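You operate a simulated robot arm through the tools that you are given. There is no shell and no other tool.

You are at the controls of a simulated robot arm. One attempt, no reset.

TASK
Wipe the rack's deck dry, then switch on the main, the earth-fault switch and breakers 1, 2 and 6.
Fine: main, then earth-fault switch, then breakers; the other breakers stay off; put the pad back. What is to be rubbed or washed off counts as gone when no trace of it is left.

It is judged by the outcome, as a careful person would: the job done as asked, and still so three seconds after it is handed in. It fails if anything else is knocked over, pushed out of place, dropped, spilled or broken.

THE ROBOT
A 7-joint arm with a two-finger parallel gripper, fixed in place. Base frame: the origin is on the floor under the middle of its stand, x ahead of it, y to its left, z up; the work surface is at about z = 0.92. Units: m, rad, N and s.
It reaches about 1.147 m from its shoulder. Its first joint turns from -2.897 to 2.897 rad. Payload 3.43 kg.
The tool frame sits at the grasp point between the pads (the TCP): z along the fingers, y along the line on which they close. The tips reach 0.03 m beyond it. The gripper opens to 0.094 m. The fingers are 0.028 m wide and 0.01 m thick; the gripper's body (0.05 by 0.096 m) begins 0.055 m behind the TCP.
Orientation is that of the tool frame in the base frame, as a unit quaternion [x, y, z, w]. With the fingers straight down and closing along the base's y, the tool's x points along the base's -x, its y along +y and its z along -z.

THE INTERFACE
- The arm moves only by the tool move_arm. Its argument "rows" is a list of rows, each an object of numbers (a shift or turn left out is 0, a gripper value left out holds the last): "ax", "ay", "az": the turn, a rotation vector about the tool's x, y, z in rad; "dx", "dy", "dz": the shift along the tool's x, y, z in m; "jaw": the finger opening in m, from 0 to 0.094. In form: [{"ax": .., "ay": .., "az": .., "dx": .., "dy": .., "dz": .., "jaw": ..}, ...]. A call has 1 to 20 rows; each row shifts and turns the commanded pose from where the row before left it, along the tool's axes as they then stand. A row lasts 0.2 s, in which the tool goes at most 0.05 m and 0.15 rad; a call with a longer step from one row to the next is refused whole, and so is a gripper value outside its range. A pose out of reach is approached as far as the arm can. The call stops where the force on the tool passes 50 N (or 10 N more than at its start, if that is more) or the arm is blocked; 0.2 s more then pass. Each finger travels about 0.045 m/s and halts on what it meets, pressing with about 26 N; the grip force reading is that of the motor and also rises with nothing between the fingers. The clock runs only during rows and for 0.2 s after the last one: add rows that do not move to give the fingers time. It gives the time, the measured TCP pose, the force on the tool (base axes), the opening and the grip force at its end, in the units of the frame above (readings bear some noise), with the torque about the TCP (base axes, N m) and any sound that the robot's microphone picked up.
- Cameras (640 x 400 px; columns grow to the right, rows downward): "scene" is fixed at [0.2239, 0.493, 1.7201]; the picture's right is [-0.84, -0.55, 0.00], its down [-0.25, 0.38, -0.89] and it looks along [0.49, -0.74, -0.46] (base axes); focal length 337 px, centre (320, 200). "wrist" rides on the gripper at [0.076, 0.014, -0.103] in the tool frame; the picture's right is [-0.18, 0.98, 0.00], its down [-0.75, -0.14, -0.64] and it looks along [-0.63, -0.12, 0.77] (tool axes); focal length 243 px, centre (320, 200). There is no depth. A picture from a camera that has moved, and an enlarged one, comes with that camera's place and axes in the base frame and with its lens. The place of the scene camera against the robot may be out by one fixed shift of up to 0.012 m in any direction.
- capture(camera): a new picture of that camera. It takes no simulated time.
- zoom(camera, box): a new picture of the part [left, top, right, bottom] of that camera's present view, enlarged. It takes no simulated time.
- close_job(): hands the job in; it is judged then, once.

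Nothing tells you positions but the pictures and the camera data. Unless the task says otherwise, let go and move clear before handing in.

The tools are called after "Emit:" as name(argument=value, ...) on one line, values as JSON. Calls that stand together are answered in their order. move_arm: Moves the arm, as the interface text tells. Its arguments: {"type":"object","properties":{"rows":{"type":"array"}},"required":["rows"]} The other tools are called the same way: capture (camera) takes a picture; zoom (camera, box) takes an enlarged picture of a part of a camera's view; close_job () hands the job in.

At the start:

```text
time_s: 0.0
tcp_pos: [0.5099, -0.162, 1.3764]
tool_rot: [0.0, 1.0, 0.0, 0.0]
ft_force: [0.4, 0.2, 0.4]
moment: [0.03, 0.0, 0.04]
gripper_width: 0.0942
grasp_force: 0.1
```

scene: 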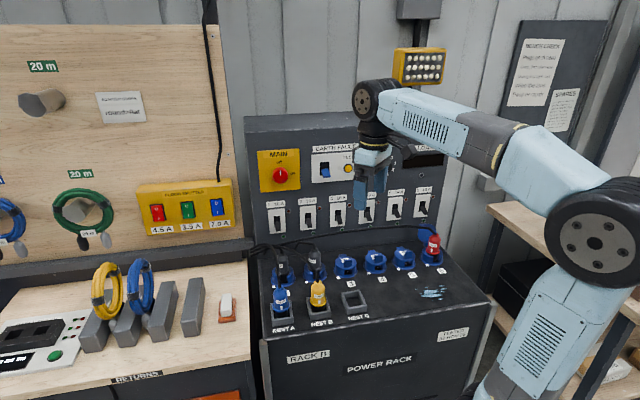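
wrist: 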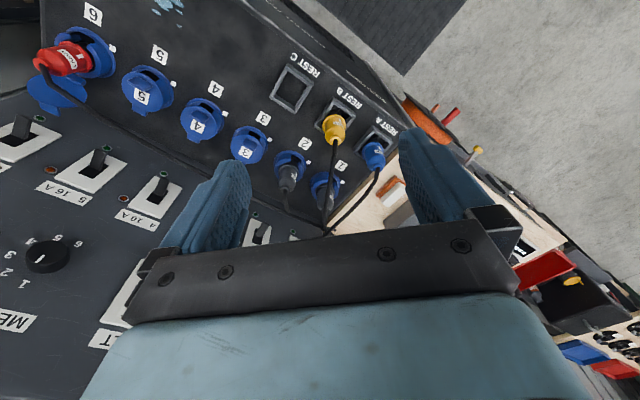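

I see a power rack with a deck (sockets, rests, a wet spot near REST C/right side), a panel with a main rotary switch, an earth-fault switch and breakers; a pad seems to lie on the bench to the left. I'll look closer before moving.

Emit:
zoom(camera="scene", box=[240, 120, 460, 260])

Emit:
zoom(camera="scene", box=[250, 220, 500, 380])

Emit:
zoom(camera="scene", box=[60, 240, 280, 380])

Emit:
zoom(camera="wrist", box=[0, 0, 320, 200])

Emit:
zoom(camera="wrist", box=[320, 80, 640, 400])

```text
2.86 times, centred on (350, 190) of scene
camera zoom: at [0.2239, 0.493, 1.7201], right [-0.84, -0.55, 0.0], down [-0.25, 0.38, -0.89], along [0.49, -0.74, -0.46], focal length 963 px, centre (234, 229)
```

zoom: 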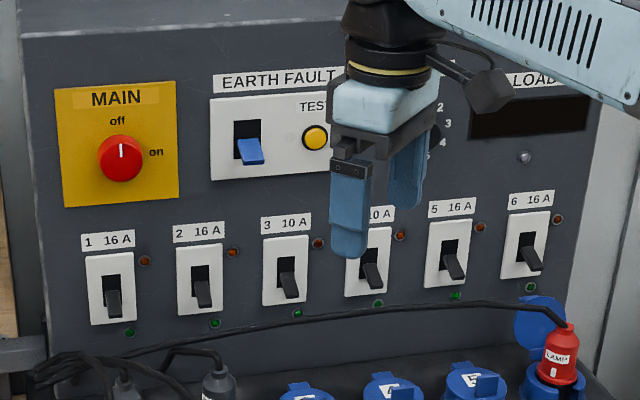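

```text
2.50 times, centred on (375, 300) of scene
camera zoom: at [0.2239, 0.493, 1.7201], right [-0.84, -0.55, 0.0], down [-0.25, 0.38, -0.89], along [0.49, -0.74, -0.46], focal length 843 px, centre (182, -50)
```

zoom: 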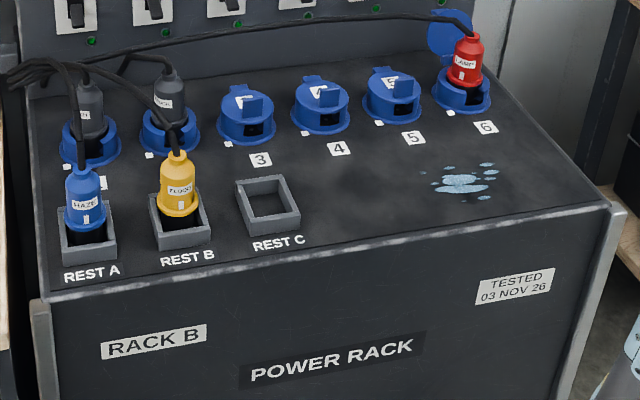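

```text
2.86 times, centred on (170, 310) of scene
camera zoom: at [0.2239, 0.493, 1.7201], right [-0.84, -0.55, 0.0], down [-0.25, 0.38, -0.89], along [0.49, -0.74, -0.46], focal length 963 px, centre (749, -114)
```

zoom: 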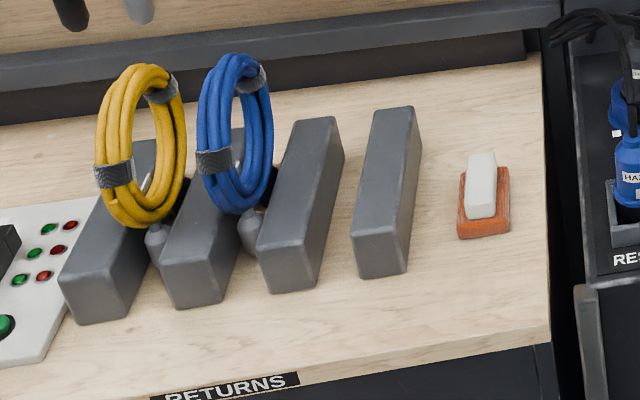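

```text
2.00 times, centred on (160, 100) of wrist
camera zoom: at [0.434, -0.1469, 1.4789], right [0.18, 0.98, 0.0], down [0.75, -0.14, 0.64], along [0.63, -0.12, -0.77], focal length 485 px, centre (640, 400)
```

zoom: 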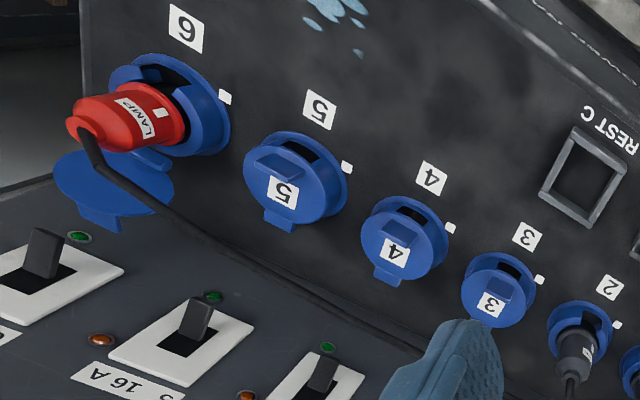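

```text
1.25 times, centred on (480, 240) of wrist
camera zoom: at [0.434, -0.1469, 1.4789], right [0.18, 0.98, 0.0], down [0.75, -0.14, 0.64], along [0.63, -0.12, -0.77], focal length 303 px, centre (120, 150)
```

zoom: 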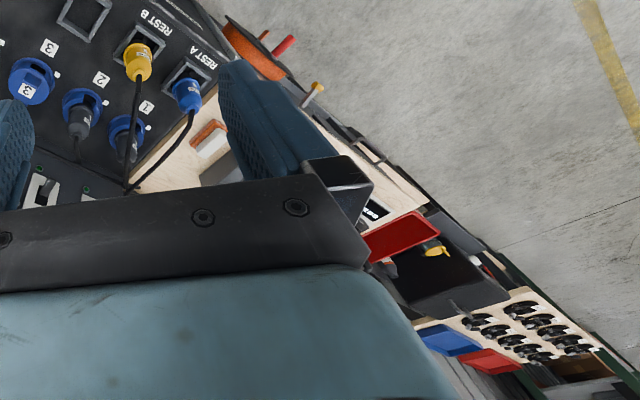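

The rack sits at roughly 45° to the base axes, deck about z≈0.94, wet patch near (0.39, -0.41), pad (orange with white handle) near (0.88, -0.01). I'll read the notices and zoom the details before moving.

Emit:
zoom(camera="scene", box=[490, 20, 620, 140])

Emit:
zoom(camera="scene", box=[400, 270, 480, 320])

Emit:
zoom(camera="scene", box=[255, 140, 375, 215])

Emit:
zoom(camera="scene", box=[195, 270, 265, 340])

Emit:
zoom(camera="scene", box=[260, 190, 450, 250])

```text
3.33 times, centred on (555, 80) of scene
camera zoom: at [0.2239, 0.493, 1.7201], right [-0.84, -0.55, 0.0], down [-0.25, 0.38, -0.89], along [0.49, -0.74, -0.46], focal length 1124 px, centre (-463, 600)
```

zoom: 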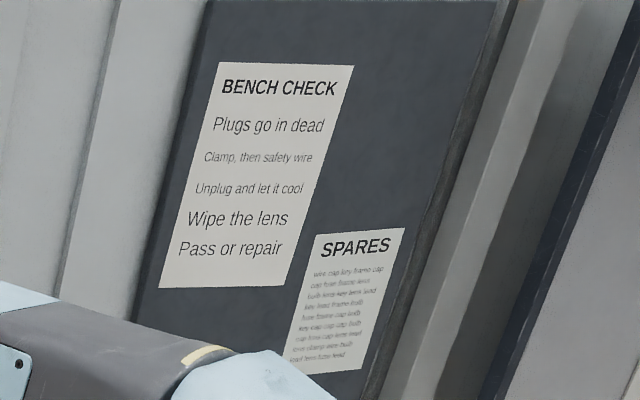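

```text
8.00 times, centred on (440, 295) of scene
camera zoom: at [0.2239, 0.493, 1.7201], right [-0.84, -0.55, 0.0], down [-0.25, 0.38, -0.89], along [0.49, -0.74, -0.46], focal length 2697 px, centre (-640, -560)
```

zoom: 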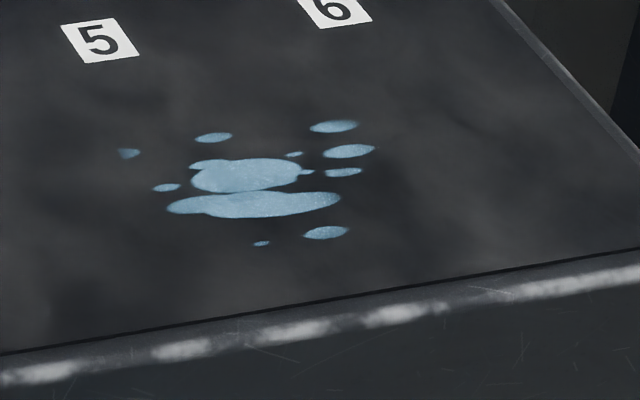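

```text
5.33 times, centred on (315, 178) of scene
camera zoom: at [0.2239, 0.493, 1.7201], right [-0.84, -0.55, 0.0], down [-0.25, 0.38, -0.89], along [0.49, -0.74, -0.46], focal length 1798 px, centre (347, 320)
```

zoom: 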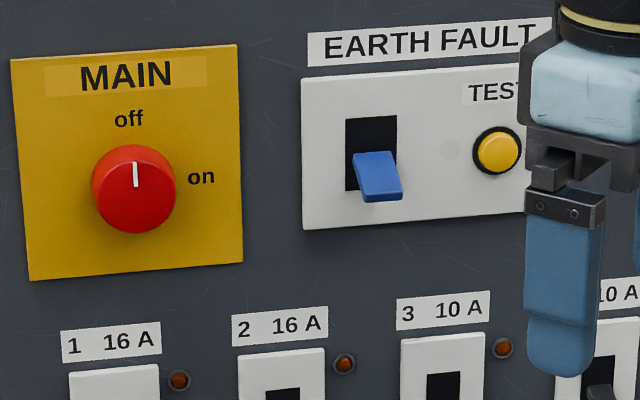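

```text
5.71 times, centred on (230, 305) of scene
camera zoom: at [0.2239, 0.493, 1.7201], right [-0.84, -0.55, 0.0], down [-0.25, 0.38, -0.89], along [0.49, -0.74, -0.46], focal length 1926 px, centre (834, -400)
```

zoom: 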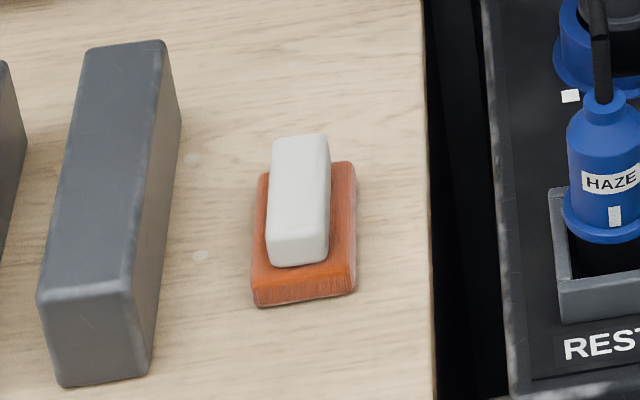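

```text
3.37 times, centred on (355, 220) of scene
camera zoom: at [0.2239, 0.493, 1.7201], right [-0.84, -0.55, 0.0], down [-0.25, 0.38, -0.89], along [0.49, -0.74, -0.46], focal length 1136 px, centre (202, 133)
```

zoom: 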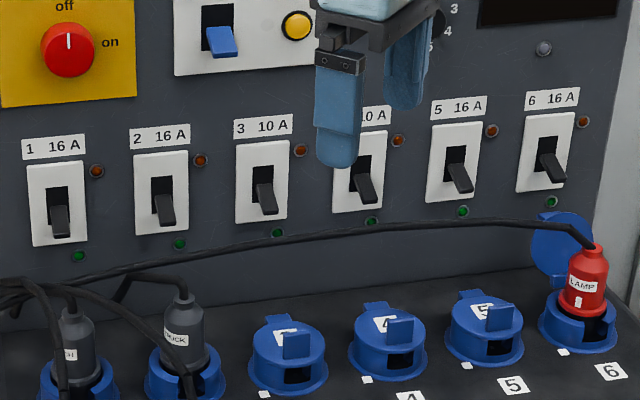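

The pad is aligned with the rack (long axis roughly along (-0.7, 0.7)). I'll move above the bench, turned 45° so the wrist camera faces the pad squarely, and look.

Emit:
move_arm(rows=[{"dx": -0.0234, "dy": 0.0378, "dz": 0.0139}, {"dx": -0.0234, "dy": 0.0378, "dz": 0.0139}, {"dx": -0.0234, "dy": 0.0378, "dz": 0.0139}, {"dx": -0.0234, "dy": 0.0378, "dz": 0.0139}, {"dx": -0.0234, "dy": 0.0378, "dz": 0.0139}, {"dx": -0.0234, "dy": 0.0378, "dz": 0.0139}, {"dx": -0.0234, "dy": 0.0378, "dz": 0.0139}, {"dx": -0.0234, "dy": 0.0378, "dz": 0.0139}, {"dx": -0.0234, "dy": 0.0378, "dz": 0.0139}, {"dx": -0.0234, "dy": 0.0378, "dz": 0.0139}, {"az": 0.1309}, {"az": 0.1309}, {"az": 0.1309}, {"az": 0.1309}, {"az": 0.1309}, {"az": 0.1309}, {}])

Emit:
capture(camera="wrist")

Emit:
capture(camera="scene")

```text
time_s: 3.6
tcp_pos: [0.7429, 0.2164, 1.2375]
tool_rot: [0.383, 0.924, 0.0, 0.0]
ft_force: [-0.6, 0.6, 0.1]
moment: [0.0, -0.01, 0.0]
gripper_width: 0.094
grasp_force: 0.1
```

```text
taken
camera wrist: at [0.7003, 0.2812, 1.3406], right [0.83, 0.56, 0.0], down [0.43, -0.63, 0.64], along [0.36, -0.53, -0.77], focal length 243 px, centre (320, 200)
```

wrist: 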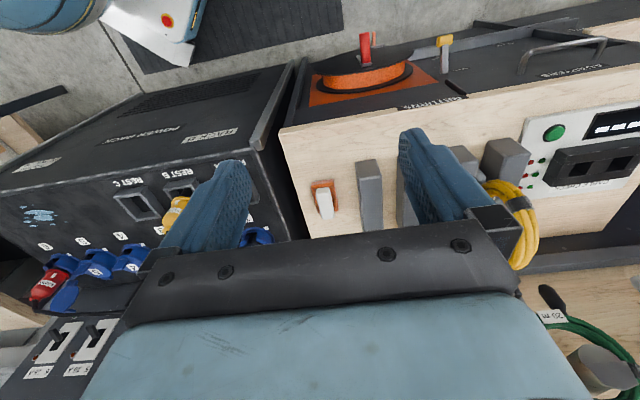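

```text
taken
```

scene: 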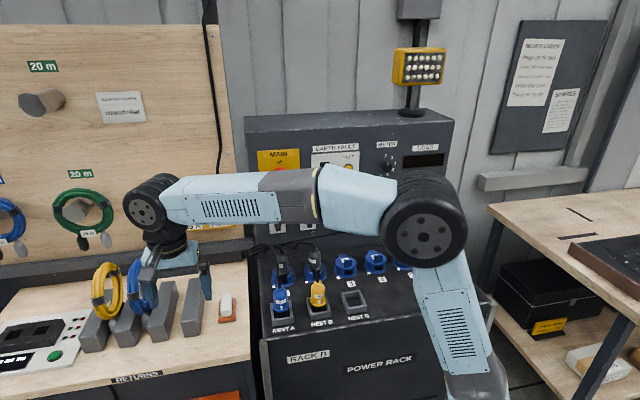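

The pad is in view between the fingers with room around it; a grey block stands beside it. I'll zoom on the pad and the deck to fix their positions.

Emit:
zoom(camera="wrist", box=[272, 160, 400, 240])

Emit:
zoom(camera="wrist", box=[0, 120, 256, 280])

Emit:
zoom(camera="wrist", box=[0, 170, 160, 270])

```text
5.00 times, centred on (336, 200) of wrist
camera zoom: at [0.7003, 0.2812, 1.3406], right [0.83, 0.56, 0.0], down [0.43, -0.63, 0.64], along [0.36, -0.53, -0.77], focal length 1213 px, centre (240, 200)
```

zoom: 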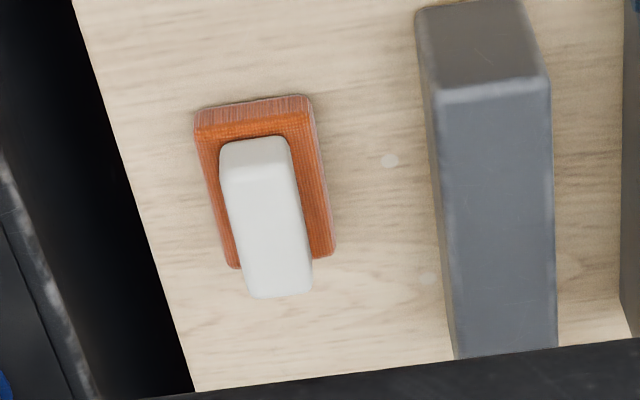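

```text
2.50 times, centred on (128, 200) of wrist
camera zoom: at [0.7003, 0.2812, 1.3406], right [0.83, 0.56, 0.0], down [0.43, -0.63, 0.64], along [0.36, -0.53, -0.77], focal length 606 px, centre (800, 200)
```

zoom: 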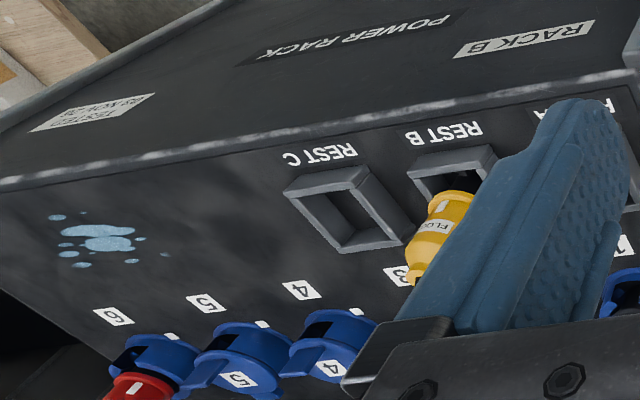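

```text
4.00 times, centred on (80, 220) of wrist
camera zoom: at [0.7003, 0.2812, 1.3406], right [0.83, 0.56, 0.0], down [0.43, -0.63, 0.64], along [0.36, -0.53, -0.77], focal length 970 px, centre (1280, 120)
```

zoom: 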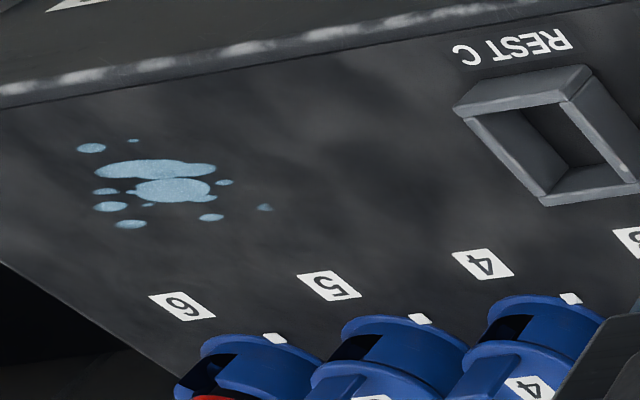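

Pad handle centre works out to about (0.898, 0.016), top z≈0.97, roughly 28 mm wide, 62 mm long, aligned with the tool's present yaw; the deck is about z≈0.918 and the puddle spans about 0.10 × 0.07 m around (0.375, -0.43). I'll go above the pad with a moderate opening and check alignment.

Emit:
move_arm(rows=[{"dx": -0.0359, "dy": -0.0046, "dz": 0.0268, "jaw": 0.06}, {"dx": -0.0359, "dy": -0.0046, "dz": 0.0268}, {"dx": -0.0359, "dy": -0.0046, "dz": 0.0268}, {"dx": -0.0359, "dy": -0.0046, "dz": 0.0268}, {"dx": -0.0359, "dy": -0.0046, "dz": 0.0268}, {"dx": -0.0359, "dy": -0.0046, "dz": 0.0268}, {"dx": -0.036, "dy": -0.0044, "dz": 0.0267}, {}])

Emit:
capture(camera="wrist")

Emit:
capture(camera="scene")

```text
time_s: 5.4
tcp_pos: [0.899, 0.0175, 1.0495]
tool_rot: [0.382, 0.924, -0.001, 0.0]
ft_force: [0.3, 0.9, -0.5]
moment: [-0.04, 0.03, 0.01]
gripper_width: 0.0603
grasp_force: 0.1
```

```text
taken
camera wrist: at [0.8566, 0.0822, 1.1521], right [0.82, 0.57, 0.0], down [0.43, -0.63, 0.64], along [0.36, -0.53, -0.77], focal length 243 px, centre (320, 200)
```

wrist: 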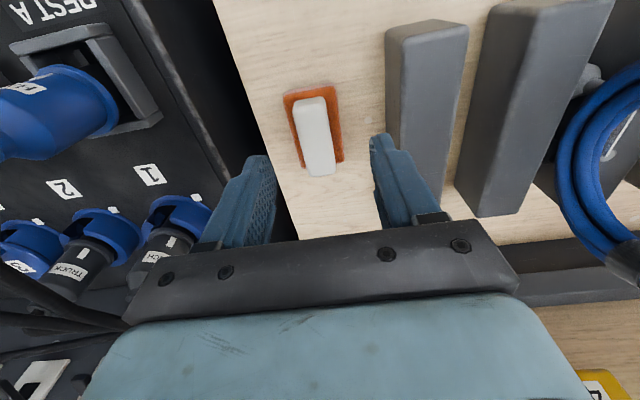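

```text
taken
```

scene: 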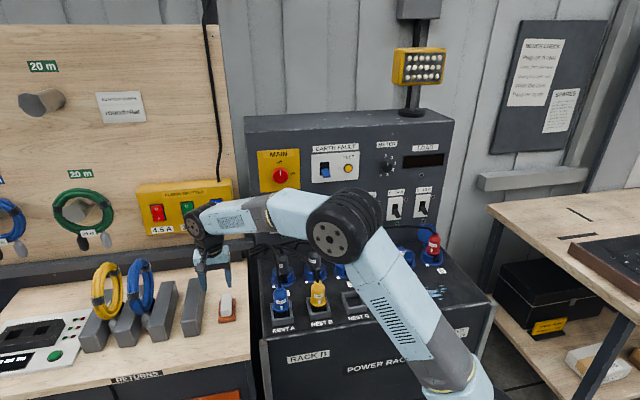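

The gripper is above the pad. I'll zoom to refine the handle position from this nearer view.

Emit:
zoom(camera="wrist", box=[240, 70, 400, 190])

Emit:
zoom(camera="scene", box=[180, 240, 270, 330])

```text
3.33 times, centred on (320, 130) of wrist
camera zoom: at [0.8566, 0.0822, 1.1521], right [0.82, 0.57, 0.0], down [0.43, -0.63, 0.64], along [0.36, -0.53, -0.77], focal length 809 px, centre (320, 433)
```

zoom: 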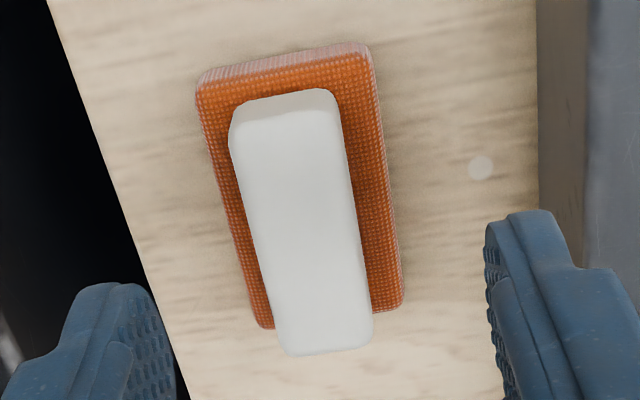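

```text
4.44 times, centred on (225, 285) of scene
camera zoom: at [0.2239, 0.493, 1.7201], right [-0.84, -0.55, 0.0], down [-0.25, 0.38, -0.89], along [0.49, -0.74, -0.46], focal length 1498 px, centre (742, -178)
```

zoom: 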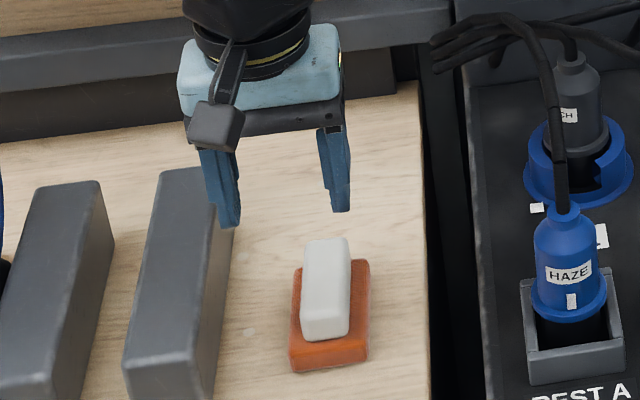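

The two views disagree a little on height (they share nearly the same line of sight), so I'll take a third view from the side, a bit higher, to pin the pad's height and place.

Emit:
move_arm(rows=[{"dz": -0.04}, {"dy": -0.04, "dz": -0.02}, {"dy": -0.04, "dz": -0.02}, {"dy": -0.04}, {}])

Emit:
zoom(camera="wrist", box=[340, 30, 500, 130])

Emit:
capture(camera="wrist")

```text
time_s: 6.6
tcp_pos: [0.8163, -0.0679, 1.1315]
tool_rot: [0.382, 0.924, -0.001, 0.0]
ft_force: [0.0, -0.4, -0.1]
moment: [-0.03, 0.0, 0.02]
gripper_width: 0.0601
grasp_force: 0.1
```

```text
4.00 times, centred on (420, 80) of wrist
camera zoom: at [0.7727, -0.0035, 1.2332], right [0.82, 0.57, 0.0], down [0.43, -0.63, 0.64], along [0.36, -0.53, -0.77], focal length 970 px, centre (-80, 680)
```

zoom: 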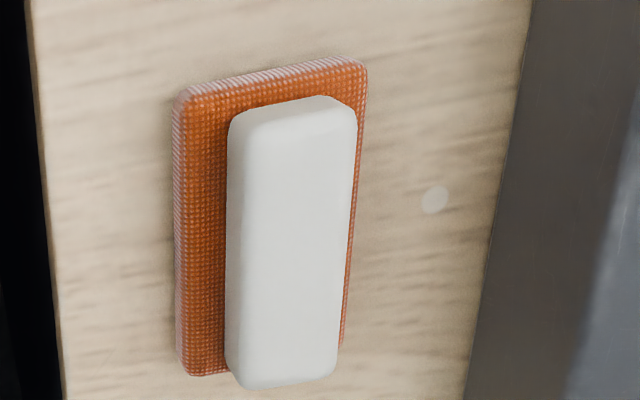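

```text
taken
camera wrist: at [0.7727, -0.0035, 1.2332], right [0.82, 0.57, 0.0], down [0.43, -0.63, 0.64], along [0.36, -0.53, -0.77], focal length 243 px, centre (320, 200)
```

wrist: 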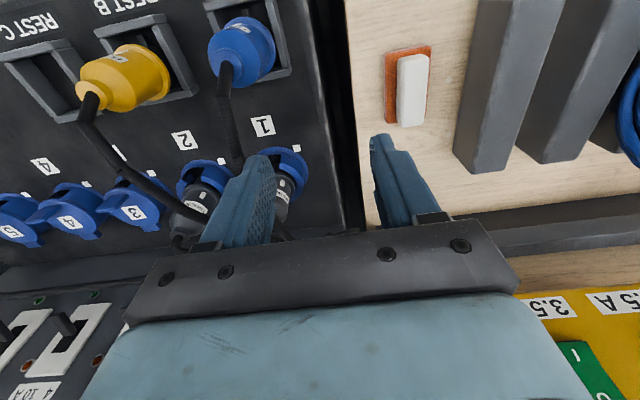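

The triangulation from the three wrist views agrees: bench about z≈0.878, pad top ≈0.897, handle top ≈0.922, handle centre ≈(0.920, -0.0155), about 30 mm wide. I'll move over it and come down part-way.

Emit:
move_arm(rows=[{"dy": 0.04}, {"dy": 0.04, "dx": -0.018}, {"dy": 0.0304, "dx": -0.0183, "az": 0.02}, {"dz": 0.04}, {"dz": 0.04}, {"dz": 0.0315}, {}])

Emit:
capture(camera="wrist")

Emit:
zoom(camera="scene", box=[180, 240, 270, 330])

```text
time_s: 8.2
tcp_pos: [0.9184, -0.0153, 1.0195]
tool_rot: [0.391, 0.92, 0.0, 0.0]
ft_force: [-0.8, -0.5, 0.0]
moment: [-0.02, 0.0, -0.03]
gripper_width: 0.0599
grasp_force: 0.1
```

```text
taken
camera wrist: at [0.876, 0.0492, 1.121], right [0.84, 0.55, 0.0], down [0.42, -0.64, 0.64], along [0.35, -0.54, -0.77], focal length 243 px, centre (320, 200)
```

wrist: 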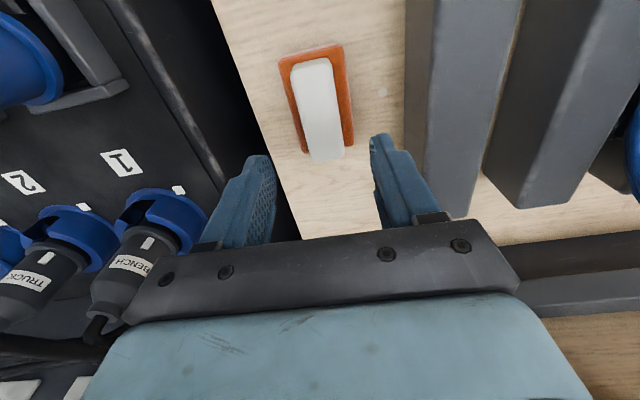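

```text
4.44 times, centred on (225, 285) of scene
camera zoom: at [0.2239, 0.493, 1.7201], right [-0.84, -0.55, 0.0], down [-0.25, 0.38, -0.89], along [0.49, -0.74, -0.46], focal length 1498 px, centre (742, -178)
```

zoom: 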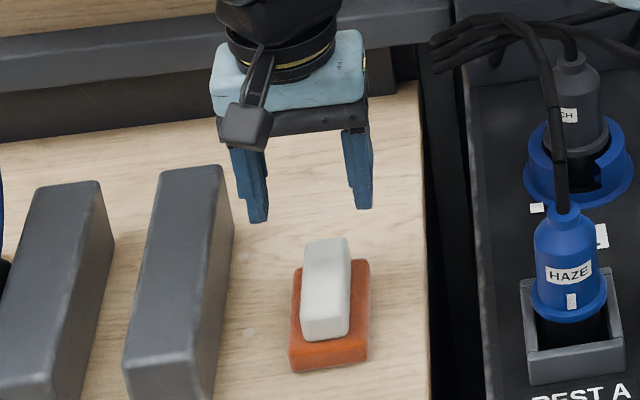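

The tool axis projects right onto the handle centre and the yaw matches. I'll descend to just above the pad body, check, then grip.

Emit:
move_arm(rows=[{"dz": 0.03}, {"dz": 0.03}, {"dz": 0.015}, {"dz": 0.01}, {}])

Emit:
capture(camera="wrist")

Emit:
zoom(camera="scene", box=[190, 260, 260, 330])

```text
time_s: 9.4
tcp_pos: [0.9182, -0.0171, 0.9334]
tool_rot: [0.392, 0.92, 0.001, 0.0]
ft_force: [0.0, 0.5, -0.5]
moment: [0.02, -0.01, 0.0]
gripper_width: 0.0599
grasp_force: 0.0
```

```text
taken
camera wrist: at [0.8755, 0.0483, 1.0353], right [0.84, 0.55, 0.0], down [0.42, -0.64, 0.64], along [0.35, -0.54, -0.77], focal length 243 px, centre (320, 200)
```

wrist: 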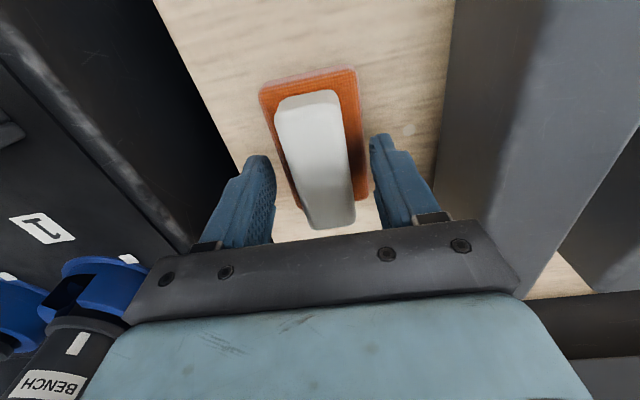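

```text
5.71 times, centred on (225, 295) of scene
camera zoom: at [0.2239, 0.493, 1.7201], right [-0.84, -0.55, 0.0], down [-0.25, 0.38, -0.89], along [0.49, -0.74, -0.46], focal length 1926 px, centre (863, -343)
```

zoom: 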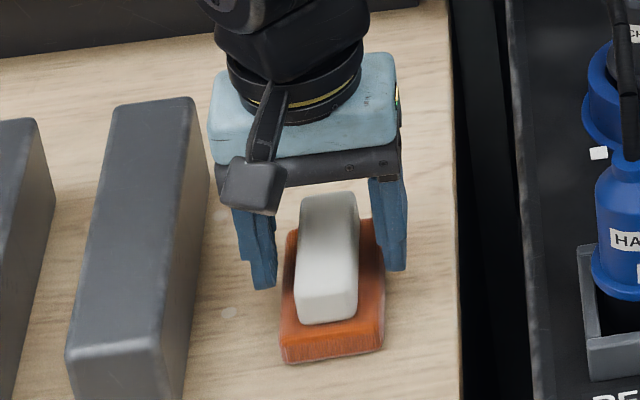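

The fingers straddle the handle with even clearance. I'll go 2 mm lower and close.

Emit:
move_arm(rows=[{"dz": 0.002}, {"jaw": 0.01}, {}, {}, {}, {}, {}])

Emit:
capture(camera="wrist")

```text
time_s: 11.0
tcp_pos: [0.9169, -0.0166, 0.9322]
tool_rot: [0.391, 0.92, 0.0, 0.0]
ft_force: [0.9, 0.7, 1.7]
moment: [0.01, -0.03, -0.01]
gripper_width: 0.0551
grasp_force: 25.9
```

```text
taken
camera wrist: at [0.8758, 0.0487, 1.0333], right [0.84, 0.55, 0.0], down [0.42, -0.64, 0.64], along [0.35, -0.54, -0.77], focal length 243 px, centre (320, 200)
```

wrist: 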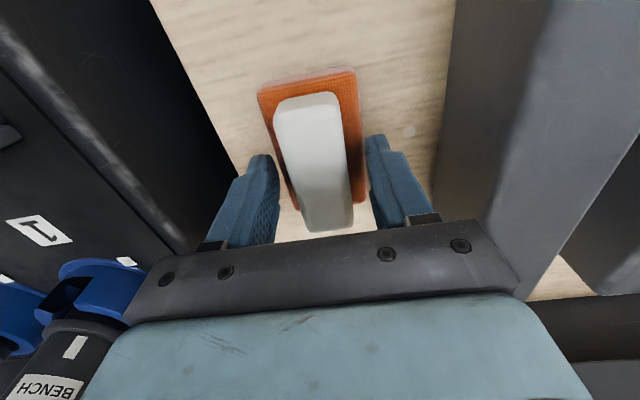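

The fingers stopped at 55 mm – they are on the orange body's sides rather than the handle, so the pad top is higher than I reckoned. I'll open, rise about 10 mm and grip the handle.

Emit:
move_arm(rows=[{"jaw": 0.066}, {}, {"dz": -0.005}, {"dz": -0.005}, {"jaw": 0.01}, {}, {}, {}, {}, {}])

Emit:
capture(camera="wrist")

Emit:
zoom(camera="scene", box=[190, 260, 260, 330])

```text
time_s: 13.2
tcp_pos: [0.9188, -0.0157, 0.9408]
tool_rot: [0.391, 0.92, 0.0, 0.001]
ft_force: [-0.2, 0.8, 0.1]
moment: [-0.01, 0.01, -0.01]
gripper_width: 0.031
grasp_force: 25.6
```

```text
taken
camera wrist: at [0.8765, 0.0491, 1.0429], right [0.84, 0.55, 0.0], down [0.42, -0.64, 0.64], along [0.35, -0.54, -0.77], focal length 243 px, centre (320, 200)
```

wrist: 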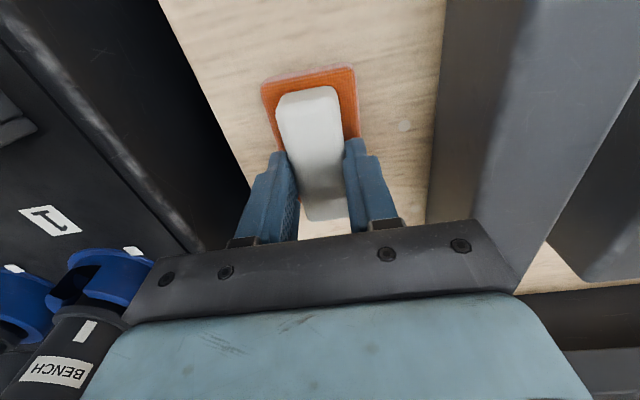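

```text
5.71 times, centred on (225, 295) of scene
camera zoom: at [0.2239, 0.493, 1.7201], right [-0.84, -0.55, 0.0], down [-0.25, 0.38, -0.89], along [0.49, -0.74, -0.46], focal length 1926 px, centre (863, -343)
```

zoom: 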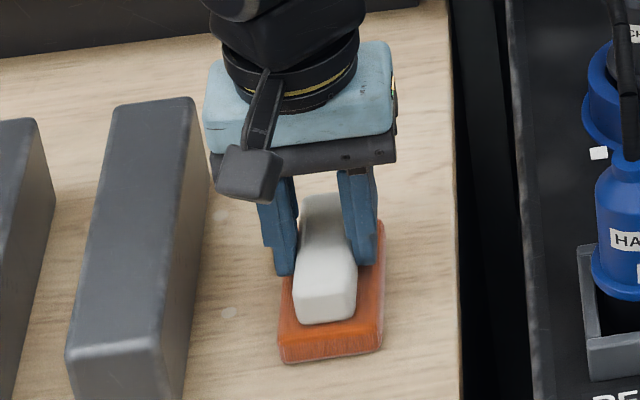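

The handle is held at 31 mm. I'll lift it and check that it comes along.

Emit:
move_arm(rows=[{"dz": -0.01}, {"dz": -0.03}, {"dz": -0.04}, {"dz": -0.04}, {}])

Emit:
capture(camera="wrist")

Emit:
zoom(camera="scene", box=[160, 220, 280, 340])

```text
time_s: 14.4
tcp_pos: [0.9172, -0.0143, 1.0605]
tool_rot: [0.391, 0.92, 0.0, 0.0]
ft_force: [0.1, 0.3, -0.7]
moment: [-0.03, 0.02, -0.02]
gripper_width: 0.0101
grasp_force: 0.0
```

```text
taken
camera wrist: at [0.8756, 0.0505, 1.1626], right [0.84, 0.55, 0.0], down [0.42, -0.64, 0.64], along [0.35, -0.54, -0.77], focal length 243 px, centre (320, 200)
```

wrist: 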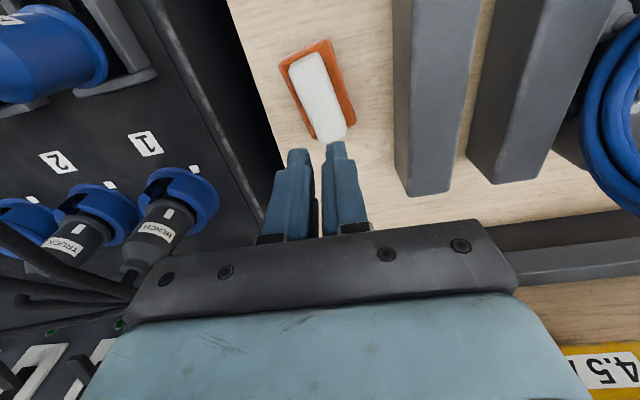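

```text
3.33 times, centred on (220, 280) of scene
camera zoom: at [0.2239, 0.493, 1.7201], right [-0.84, -0.55, 0.0], down [-0.25, 0.38, -0.89], along [0.49, -0.74, -0.46], focal length 1124 px, centre (653, -67)
```

zoom: 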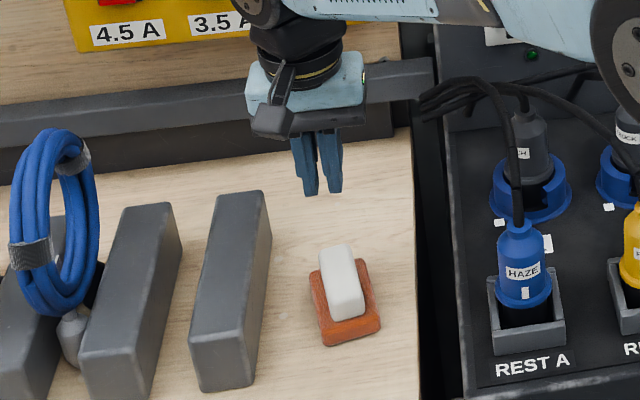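

The fingers slipped off the handle's rounded top, and the pad turned a few degrees but stayed on the bench. I'll re-measure its pose and grip deeper this time.

Emit:
zoom(camera="wrist", box=[240, 20, 400, 140])

Emit:
zoom(camera="scene", box=[195, 270, 265, 340])

```text
3.33 times, centred on (320, 80) of wrist
camera zoom: at [0.8756, 0.0505, 1.1626], right [0.84, 0.55, 0.0], down [0.42, -0.64, 0.64], along [0.35, -0.54, -0.77], focal length 809 px, centre (320, 600)
```

zoom: 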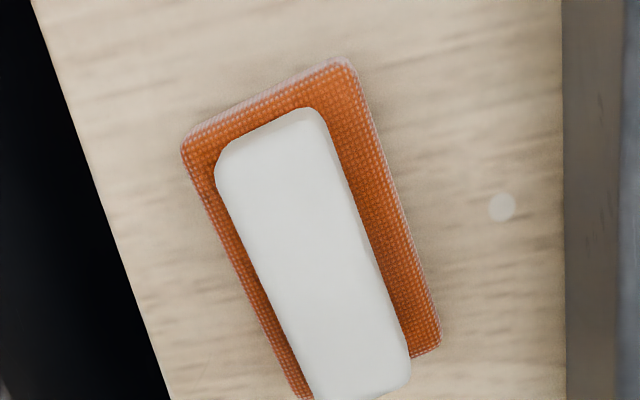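

```text
5.71 times, centred on (230, 305) of scene
camera zoom: at [0.2239, 0.493, 1.7201], right [-0.84, -0.55, 0.0], down [-0.25, 0.38, -0.89], along [0.49, -0.74, -0.46], focal length 1926 px, centre (834, -400)
```

zoom: 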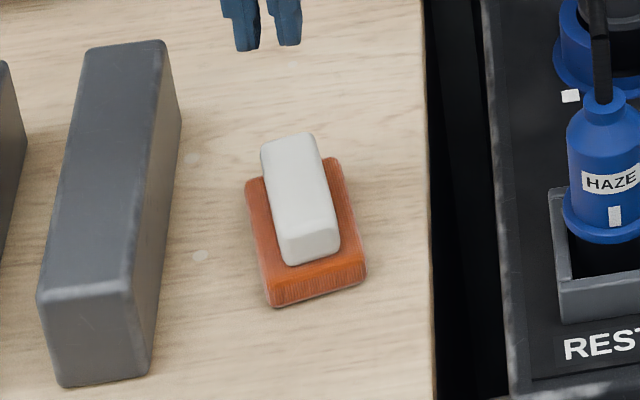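

The pad is still centred at about (0.9186, -0.0143), now turned by about 12.5°. I'll turn the tool to match, open to 44 mm, and come down in small steps to feel for the pad's top with the finger tips.

Emit:
move_arm(rows=[{"az": -0.1085, "jaw": 0.044}, {"az": -0.1085}, {"dz": 0.03}, {"dz": 0.03}, {"dz": 0.03}, {"dz": 0.015}, {}])

Emit:
capture(camera="wrist")

```text
time_s: 16.0
tcp_pos: [0.9182, -0.0145, 0.9556]
tool_rot: [0.29, 0.957, 0.0, -0.001]
ft_force: [0.3, 0.7, -0.4]
moment: [0.02, 0.01, -0.01]
gripper_width: 0.044
grasp_force: 0.1
```

```text
taken
camera wrist: at [0.8622, 0.0394, 1.0575], right [0.7, 0.72, 0.0], down [0.55, -0.54, 0.64], along [0.46, -0.45, -0.77], focal length 243 px, centre (320, 200)
```

wrist: 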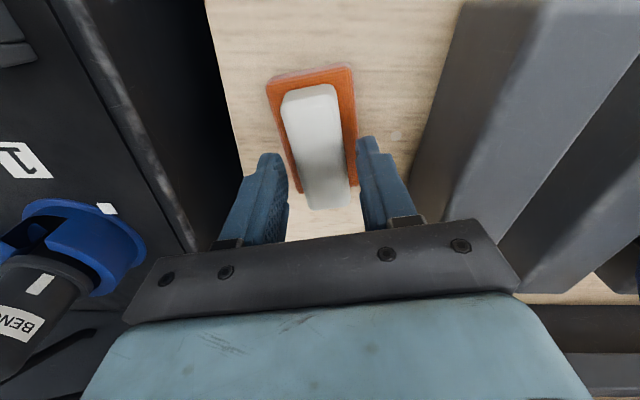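

Well centred. Continuing down gently, reading the force.

Emit:
move_arm(rows=[{"dz": 0.008}, {"dz": 0.006}, {"dz": 0.002}, {}])

Emit:
move_arm(rows=[{"dz": 0.0015}, {}])

Emit:
move_arm(rows=[{"dz": 0.0015}, {}])

Emit:
move_arm(rows=[{"dz": 0.0015}, {}])

```text
time_s: 17.0
tcp_pos: [0.918, -0.0154, 0.9402]
tool_rot: [0.29, 0.957, 0.0, 0.0]
ft_force: [-0.4, -0.3, -0.2]
moment: [0.0, 0.0, -0.03]
gripper_width: 0.044
grasp_force: 0.0
```

```text
time_s: 17.6
tcp_pos: [0.919, -0.0159, 0.9384]
tool_rot: [0.29, 0.957, 0.001, 0.0]
ft_force: [0.5, 0.0, -0.3]
moment: [0.01, -0.01, 0.0]
gripper_width: 0.0438
grasp_force: 0.1
```

```text
time_s: 18.2
tcp_pos: [0.9182, -0.0161, 0.9373]
tool_rot: [0.29, 0.957, 0.0, 0.0]
ft_force: [0.1, 0.1, -0.5]
moment: [0.01, -0.01, -0.01]
gripper_width: 0.044
grasp_force: 0.0
```

```text
time_s: 18.8
tcp_pos: [0.9186, -0.0157, 0.9362]
tool_rot: [0.29, 0.957, 0.0, 0.0]
ft_force: [1.1, 0.2, 0.2]
moment: [0.0, 0.03, -0.01]
gripper_width: 0.0442
grasp_force: 0.0
```

Emit:
move_arm(rows=[{"dz": 0.0015}, {}])

Emit:
move_arm(rows=[{"dz": 0.0015}, {}])

Emit:
move_arm(rows=[{"dz": 0.0015}, {}])

```text
time_s: 19.4
tcp_pos: [0.9186, -0.0166, 0.9343]
tool_rot: [0.29, 0.957, 0.0, 0.0]
ft_force: [0.2, -0.3, -0.3]
moment: [0.01, 0.03, 0.0]
gripper_width: 0.0441
grasp_force: 0.1
```

```text
time_s: 20.0
tcp_pos: [0.918, -0.0155, 0.9336]
tool_rot: [0.289, 0.957, 0.0, 0.0]
ft_force: [0.6, -1.0, 0.9]
moment: [-0.02, 0.01, -0.01]
gripper_width: 0.0439
grasp_force: 0.0
```

```text
time_s: 20.6
tcp_pos: [0.9182, -0.0161, 0.9319]
tool_rot: [0.29, 0.957, -0.001, 0.0]
ft_force: [0.1, -0.5, -0.7]
moment: [-0.01, 0.02, 0.01]
gripper_width: 0.0438
grasp_force: 0.2
```

No contact yet at a height where the fingers earlier stopped on something. I'll look before going on.

Emit:
capture(camera="wrist")

Emit:
zoom(camera="scene", box=[195, 270, 265, 340])

Emit:
zoom(camera="wrist", box=[240, 50, 400, 250])

```text
taken
camera wrist: at [0.8633, 0.0383, 1.0343], right [0.7, 0.72, 0.0], down [0.55, -0.54, 0.64], along [0.46, -0.45, -0.77], focal length 243 px, centre (320, 200)
```

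wrist: 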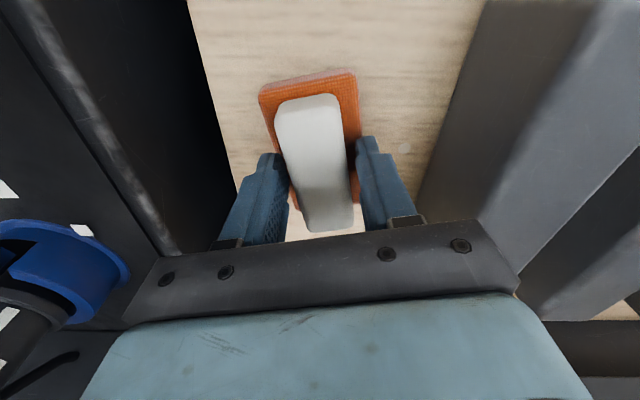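

```text
5.71 times, centred on (230, 305) of scene
camera zoom: at [0.2239, 0.493, 1.7201], right [-0.84, -0.55, 0.0], down [-0.25, 0.38, -0.89], along [0.49, -0.74, -0.46], focal length 1926 px, centre (834, -400)
```

zoom: 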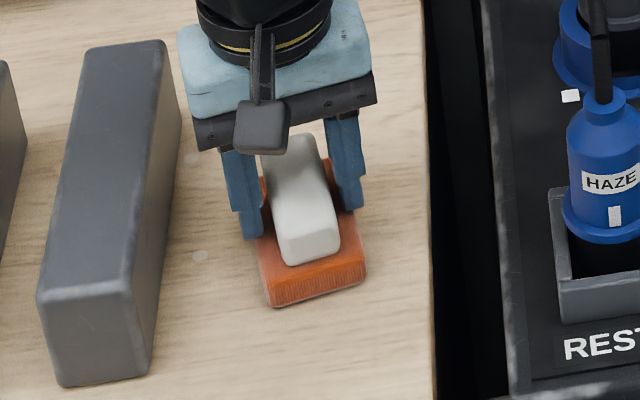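

```text
2.00 times, centred on (320, 150) of wrist
camera zoom: at [0.8633, 0.0383, 1.0343], right [0.7, 0.72, 0.0], down [0.55, -0.54, 0.64], along [0.46, -0.45, -0.77], focal length 485 px, centre (320, 300)
```

zoom: 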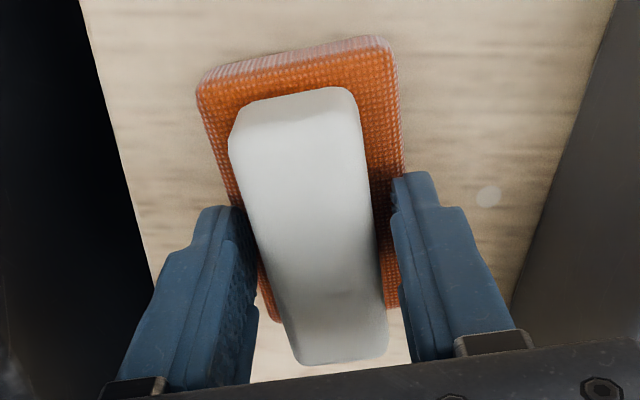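

The finger tips sit beside the handle just over the pad's edges. I'll close here, deeper than before, and see what width they stop at.

Emit:
move_arm(rows=[{"jaw": 0.02}, {}, {}, {}, {}])

Emit:
zoom(camera="wrist", box=[240, 50, 400, 250])

Emit:
zoom(camera="scene", box=[195, 270, 265, 340])

```text
time_s: 21.8
tcp_pos: [0.9187, -0.0142, 0.9322]
tool_rot: [0.29, 0.957, -0.001, 0.0]
ft_force: [0.5, 0.6, 0.4]
moment: [-0.02, -0.01, -0.02]
gripper_width: 0.0357
grasp_force: 26.2
```

```text
2.00 times, centred on (320, 150) of wrist
camera zoom: at [0.8634, 0.0383, 1.0343], right [0.7, 0.72, 0.0], down [0.55, -0.54, 0.64], along [0.46, -0.45, -0.77], focal length 485 px, centre (320, 300)
```

zoom: 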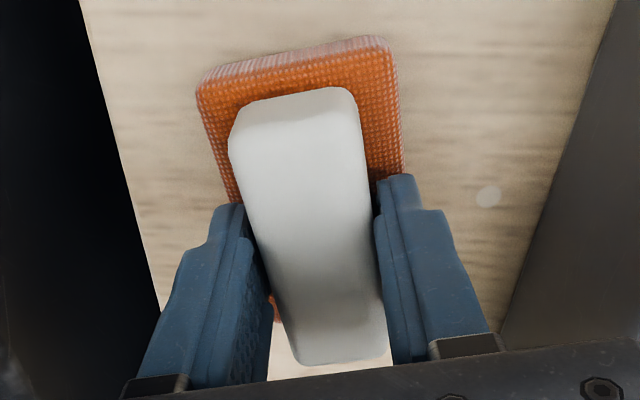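

```text
5.71 times, centred on (230, 305) of scene
camera zoom: at [0.2239, 0.493, 1.7201], right [-0.84, -0.55, 0.0], down [-0.25, 0.38, -0.89], along [0.49, -0.74, -0.46], focal length 1926 px, centre (834, -400)
```

zoom: 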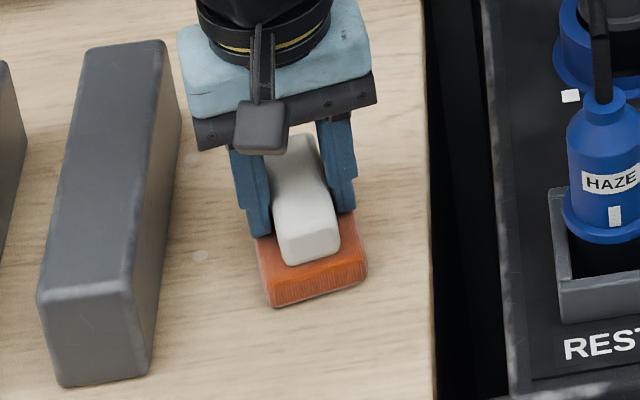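

They stopped at 36 mm – on the handle, with the tips right at the pad's top (≈0.902). I'll lift slowly and watch the grip.

Emit:
move_arm(rows=[{"dz": -0.001}, {"dz": -0.002}, {"dz": -0.002}, {"dz": -0.003}, {"dz": -0.004}, {"dz": -0.004}, {}])

Emit:
capture(camera="wrist")

Emit:
zoom(camera="scene", box=[195, 270, 265, 340])

```text
time_s: 23.4
tcp_pos: [0.9171, -0.0162, 0.9493]
tool_rot: [0.29, 0.957, 0.0, 0.0]
ft_force: [-0.5, -0.9, 0.0]
moment: [0.0, 0.01, -0.01]
gripper_width: 0.0351
grasp_force: 26.0
```

```text
taken
camera wrist: at [0.8625, 0.0388, 1.0501], right [0.7, 0.72, 0.0], down [0.55, -0.54, 0.64], along [0.46, -0.45, -0.77], focal length 243 px, centre (320, 200)
```

wrist: 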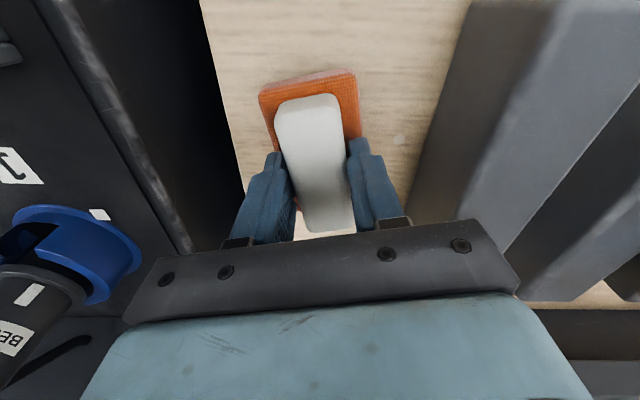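

```text
5.71 times, centred on (230, 305) of scene
camera zoom: at [0.2239, 0.493, 1.7201], right [-0.84, -0.55, 0.0], down [-0.25, 0.38, -0.89], along [0.49, -0.74, -0.46], focal length 1926 px, centre (834, -400)
```

zoom: 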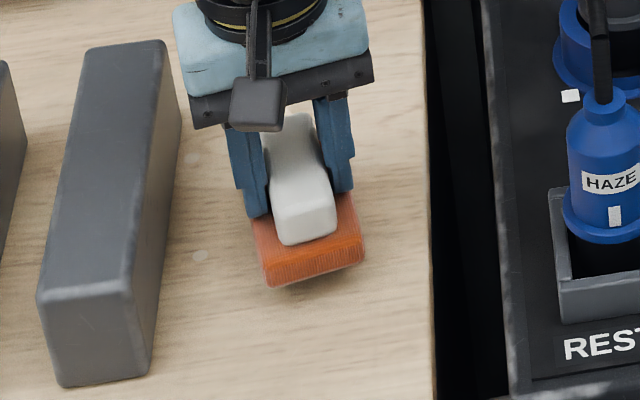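

The pad is off the bench. I'll hold for a second to see whether it creeps.

Emit:
move_arm(rows=[{}, {}, {}, {}, {}])

Emit:
zoom(camera="wrist", box=[240, 50, 400, 250])

```text
time_s: 24.6
tcp_pos: [0.9187, -0.0146, 0.947]
tool_rot: [0.29, 0.957, 0.0, 0.0]
ft_force: [0.5, 0.5, 0.2]
moment: [-0.01, -0.03, 0.0]
gripper_width: 0.0354
grasp_force: 26.2
```

```text
2.00 times, centred on (320, 150) of wrist
camera zoom: at [0.8625, 0.0388, 1.05], right [0.7, 0.72, 0.0], down [0.55, -0.54, 0.64], along [0.46, -0.45, -0.77], focal length 485 px, centre (320, 300)
```

zoom: 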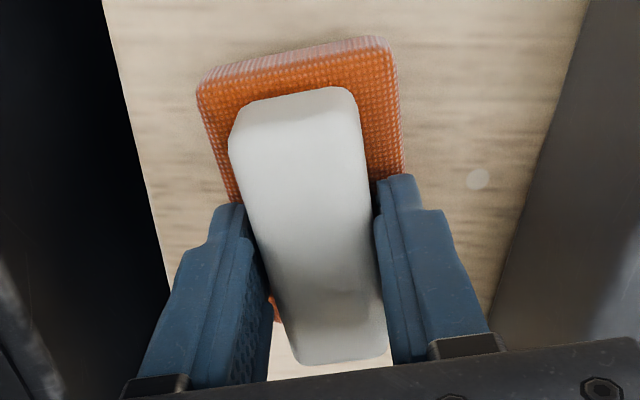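

Stable. I'll raise it to z≈1.2 while turning back to the rack-aligned yaw, then carry it across above the plugs to over the puddle.

Emit:
move_arm(rows=[{"dz": -0.03}, {"dz": -0.04}, {"dz": -0.04}, {"dz": -0.04}, {"dz": -0.04}, {"dz": -0.04}, {"dz": -0.023}, {"az": 0.1085}, {"az": 0.1085}, {}])

Emit:
capture(camera="wrist")

```text
time_s: 26.8
tcp_pos: [0.919, -0.0155, 1.2007]
tool_rot: [0.392, 0.92, 0.0, -0.001]
ft_force: [-0.3, 0.8, -0.7]
moment: [-0.03, -0.01, 0.01]
gripper_width: 0.0352
grasp_force: 26.2
```

```text
taken
camera wrist: at [0.8763, 0.05, 1.3031], right [0.84, 0.55, 0.0], down [0.42, -0.64, 0.64], along [0.35, -0.54, -0.77], focal length 243 px, centre (320, 200)
```

wrist: 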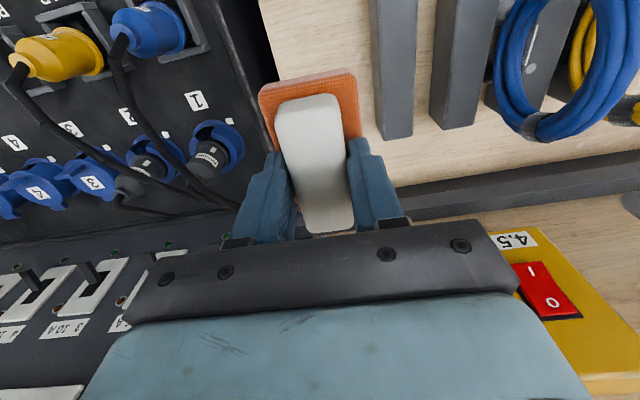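

The pad is held firmly, well above everything. Carrying it across toward the puddle now.

Emit:
move_arm(rows=[{"dx": 0.005, "dy": -0.03}, {"dx": 0.005, "dy": -0.045}, {"dx": 0.005, "dy": -0.045}, {"dx": 0.005, "dy": -0.045}, {"dx": 0.005, "dy": -0.045}, {"dx": 0.005, "dy": -0.045}, {"dx": 0.005, "dy": -0.045}, {"dx": 0.005, "dy": -0.045}, {"dx": 0.005, "dy": -0.045}, {"dx": 0.005, "dy": -0.045}, {"dx": 0.005, "dy": -0.045}, {"dx": 0.005, "dy": -0.045}, {"dx": 0.005, "dy": -0.045}, {"dx": 0.005, "dy": -0.045}, {"dx": 0.005, "dy": -0.045}, {"dx": 0.002, "dy": -0.0185}, {}])

Emit:
capture(camera="wrist")

Emit:
capture(camera="scene")

```text
time_s: 30.4
tcp_pos: [0.3757, -0.4314, 1.2]
tool_rot: [0.391, 0.92, 0.0, 0.0]
ft_force: [-0.3, 0.4, 0.1]
moment: [-0.01, 0.01, 0.0]
gripper_width: 0.0312
grasp_force: 25.8
```

```text
taken
camera wrist: at [0.3332, -0.3666, 1.3029], right [0.84, 0.55, 0.0], down [0.42, -0.64, 0.64], along [0.35, -0.54, -0.77], focal length 243 px, centre (320, 200)
```

wrist: 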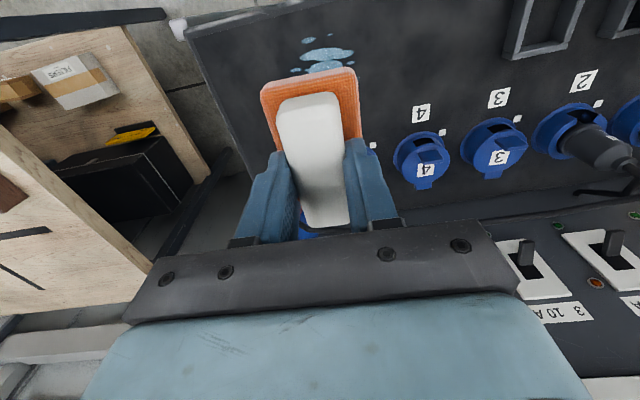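

```text
taken
```

scene: 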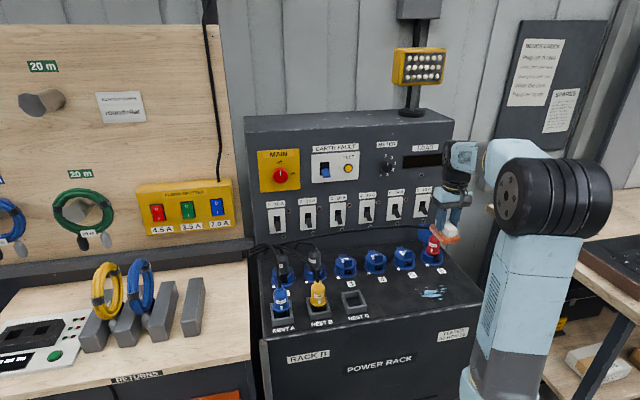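

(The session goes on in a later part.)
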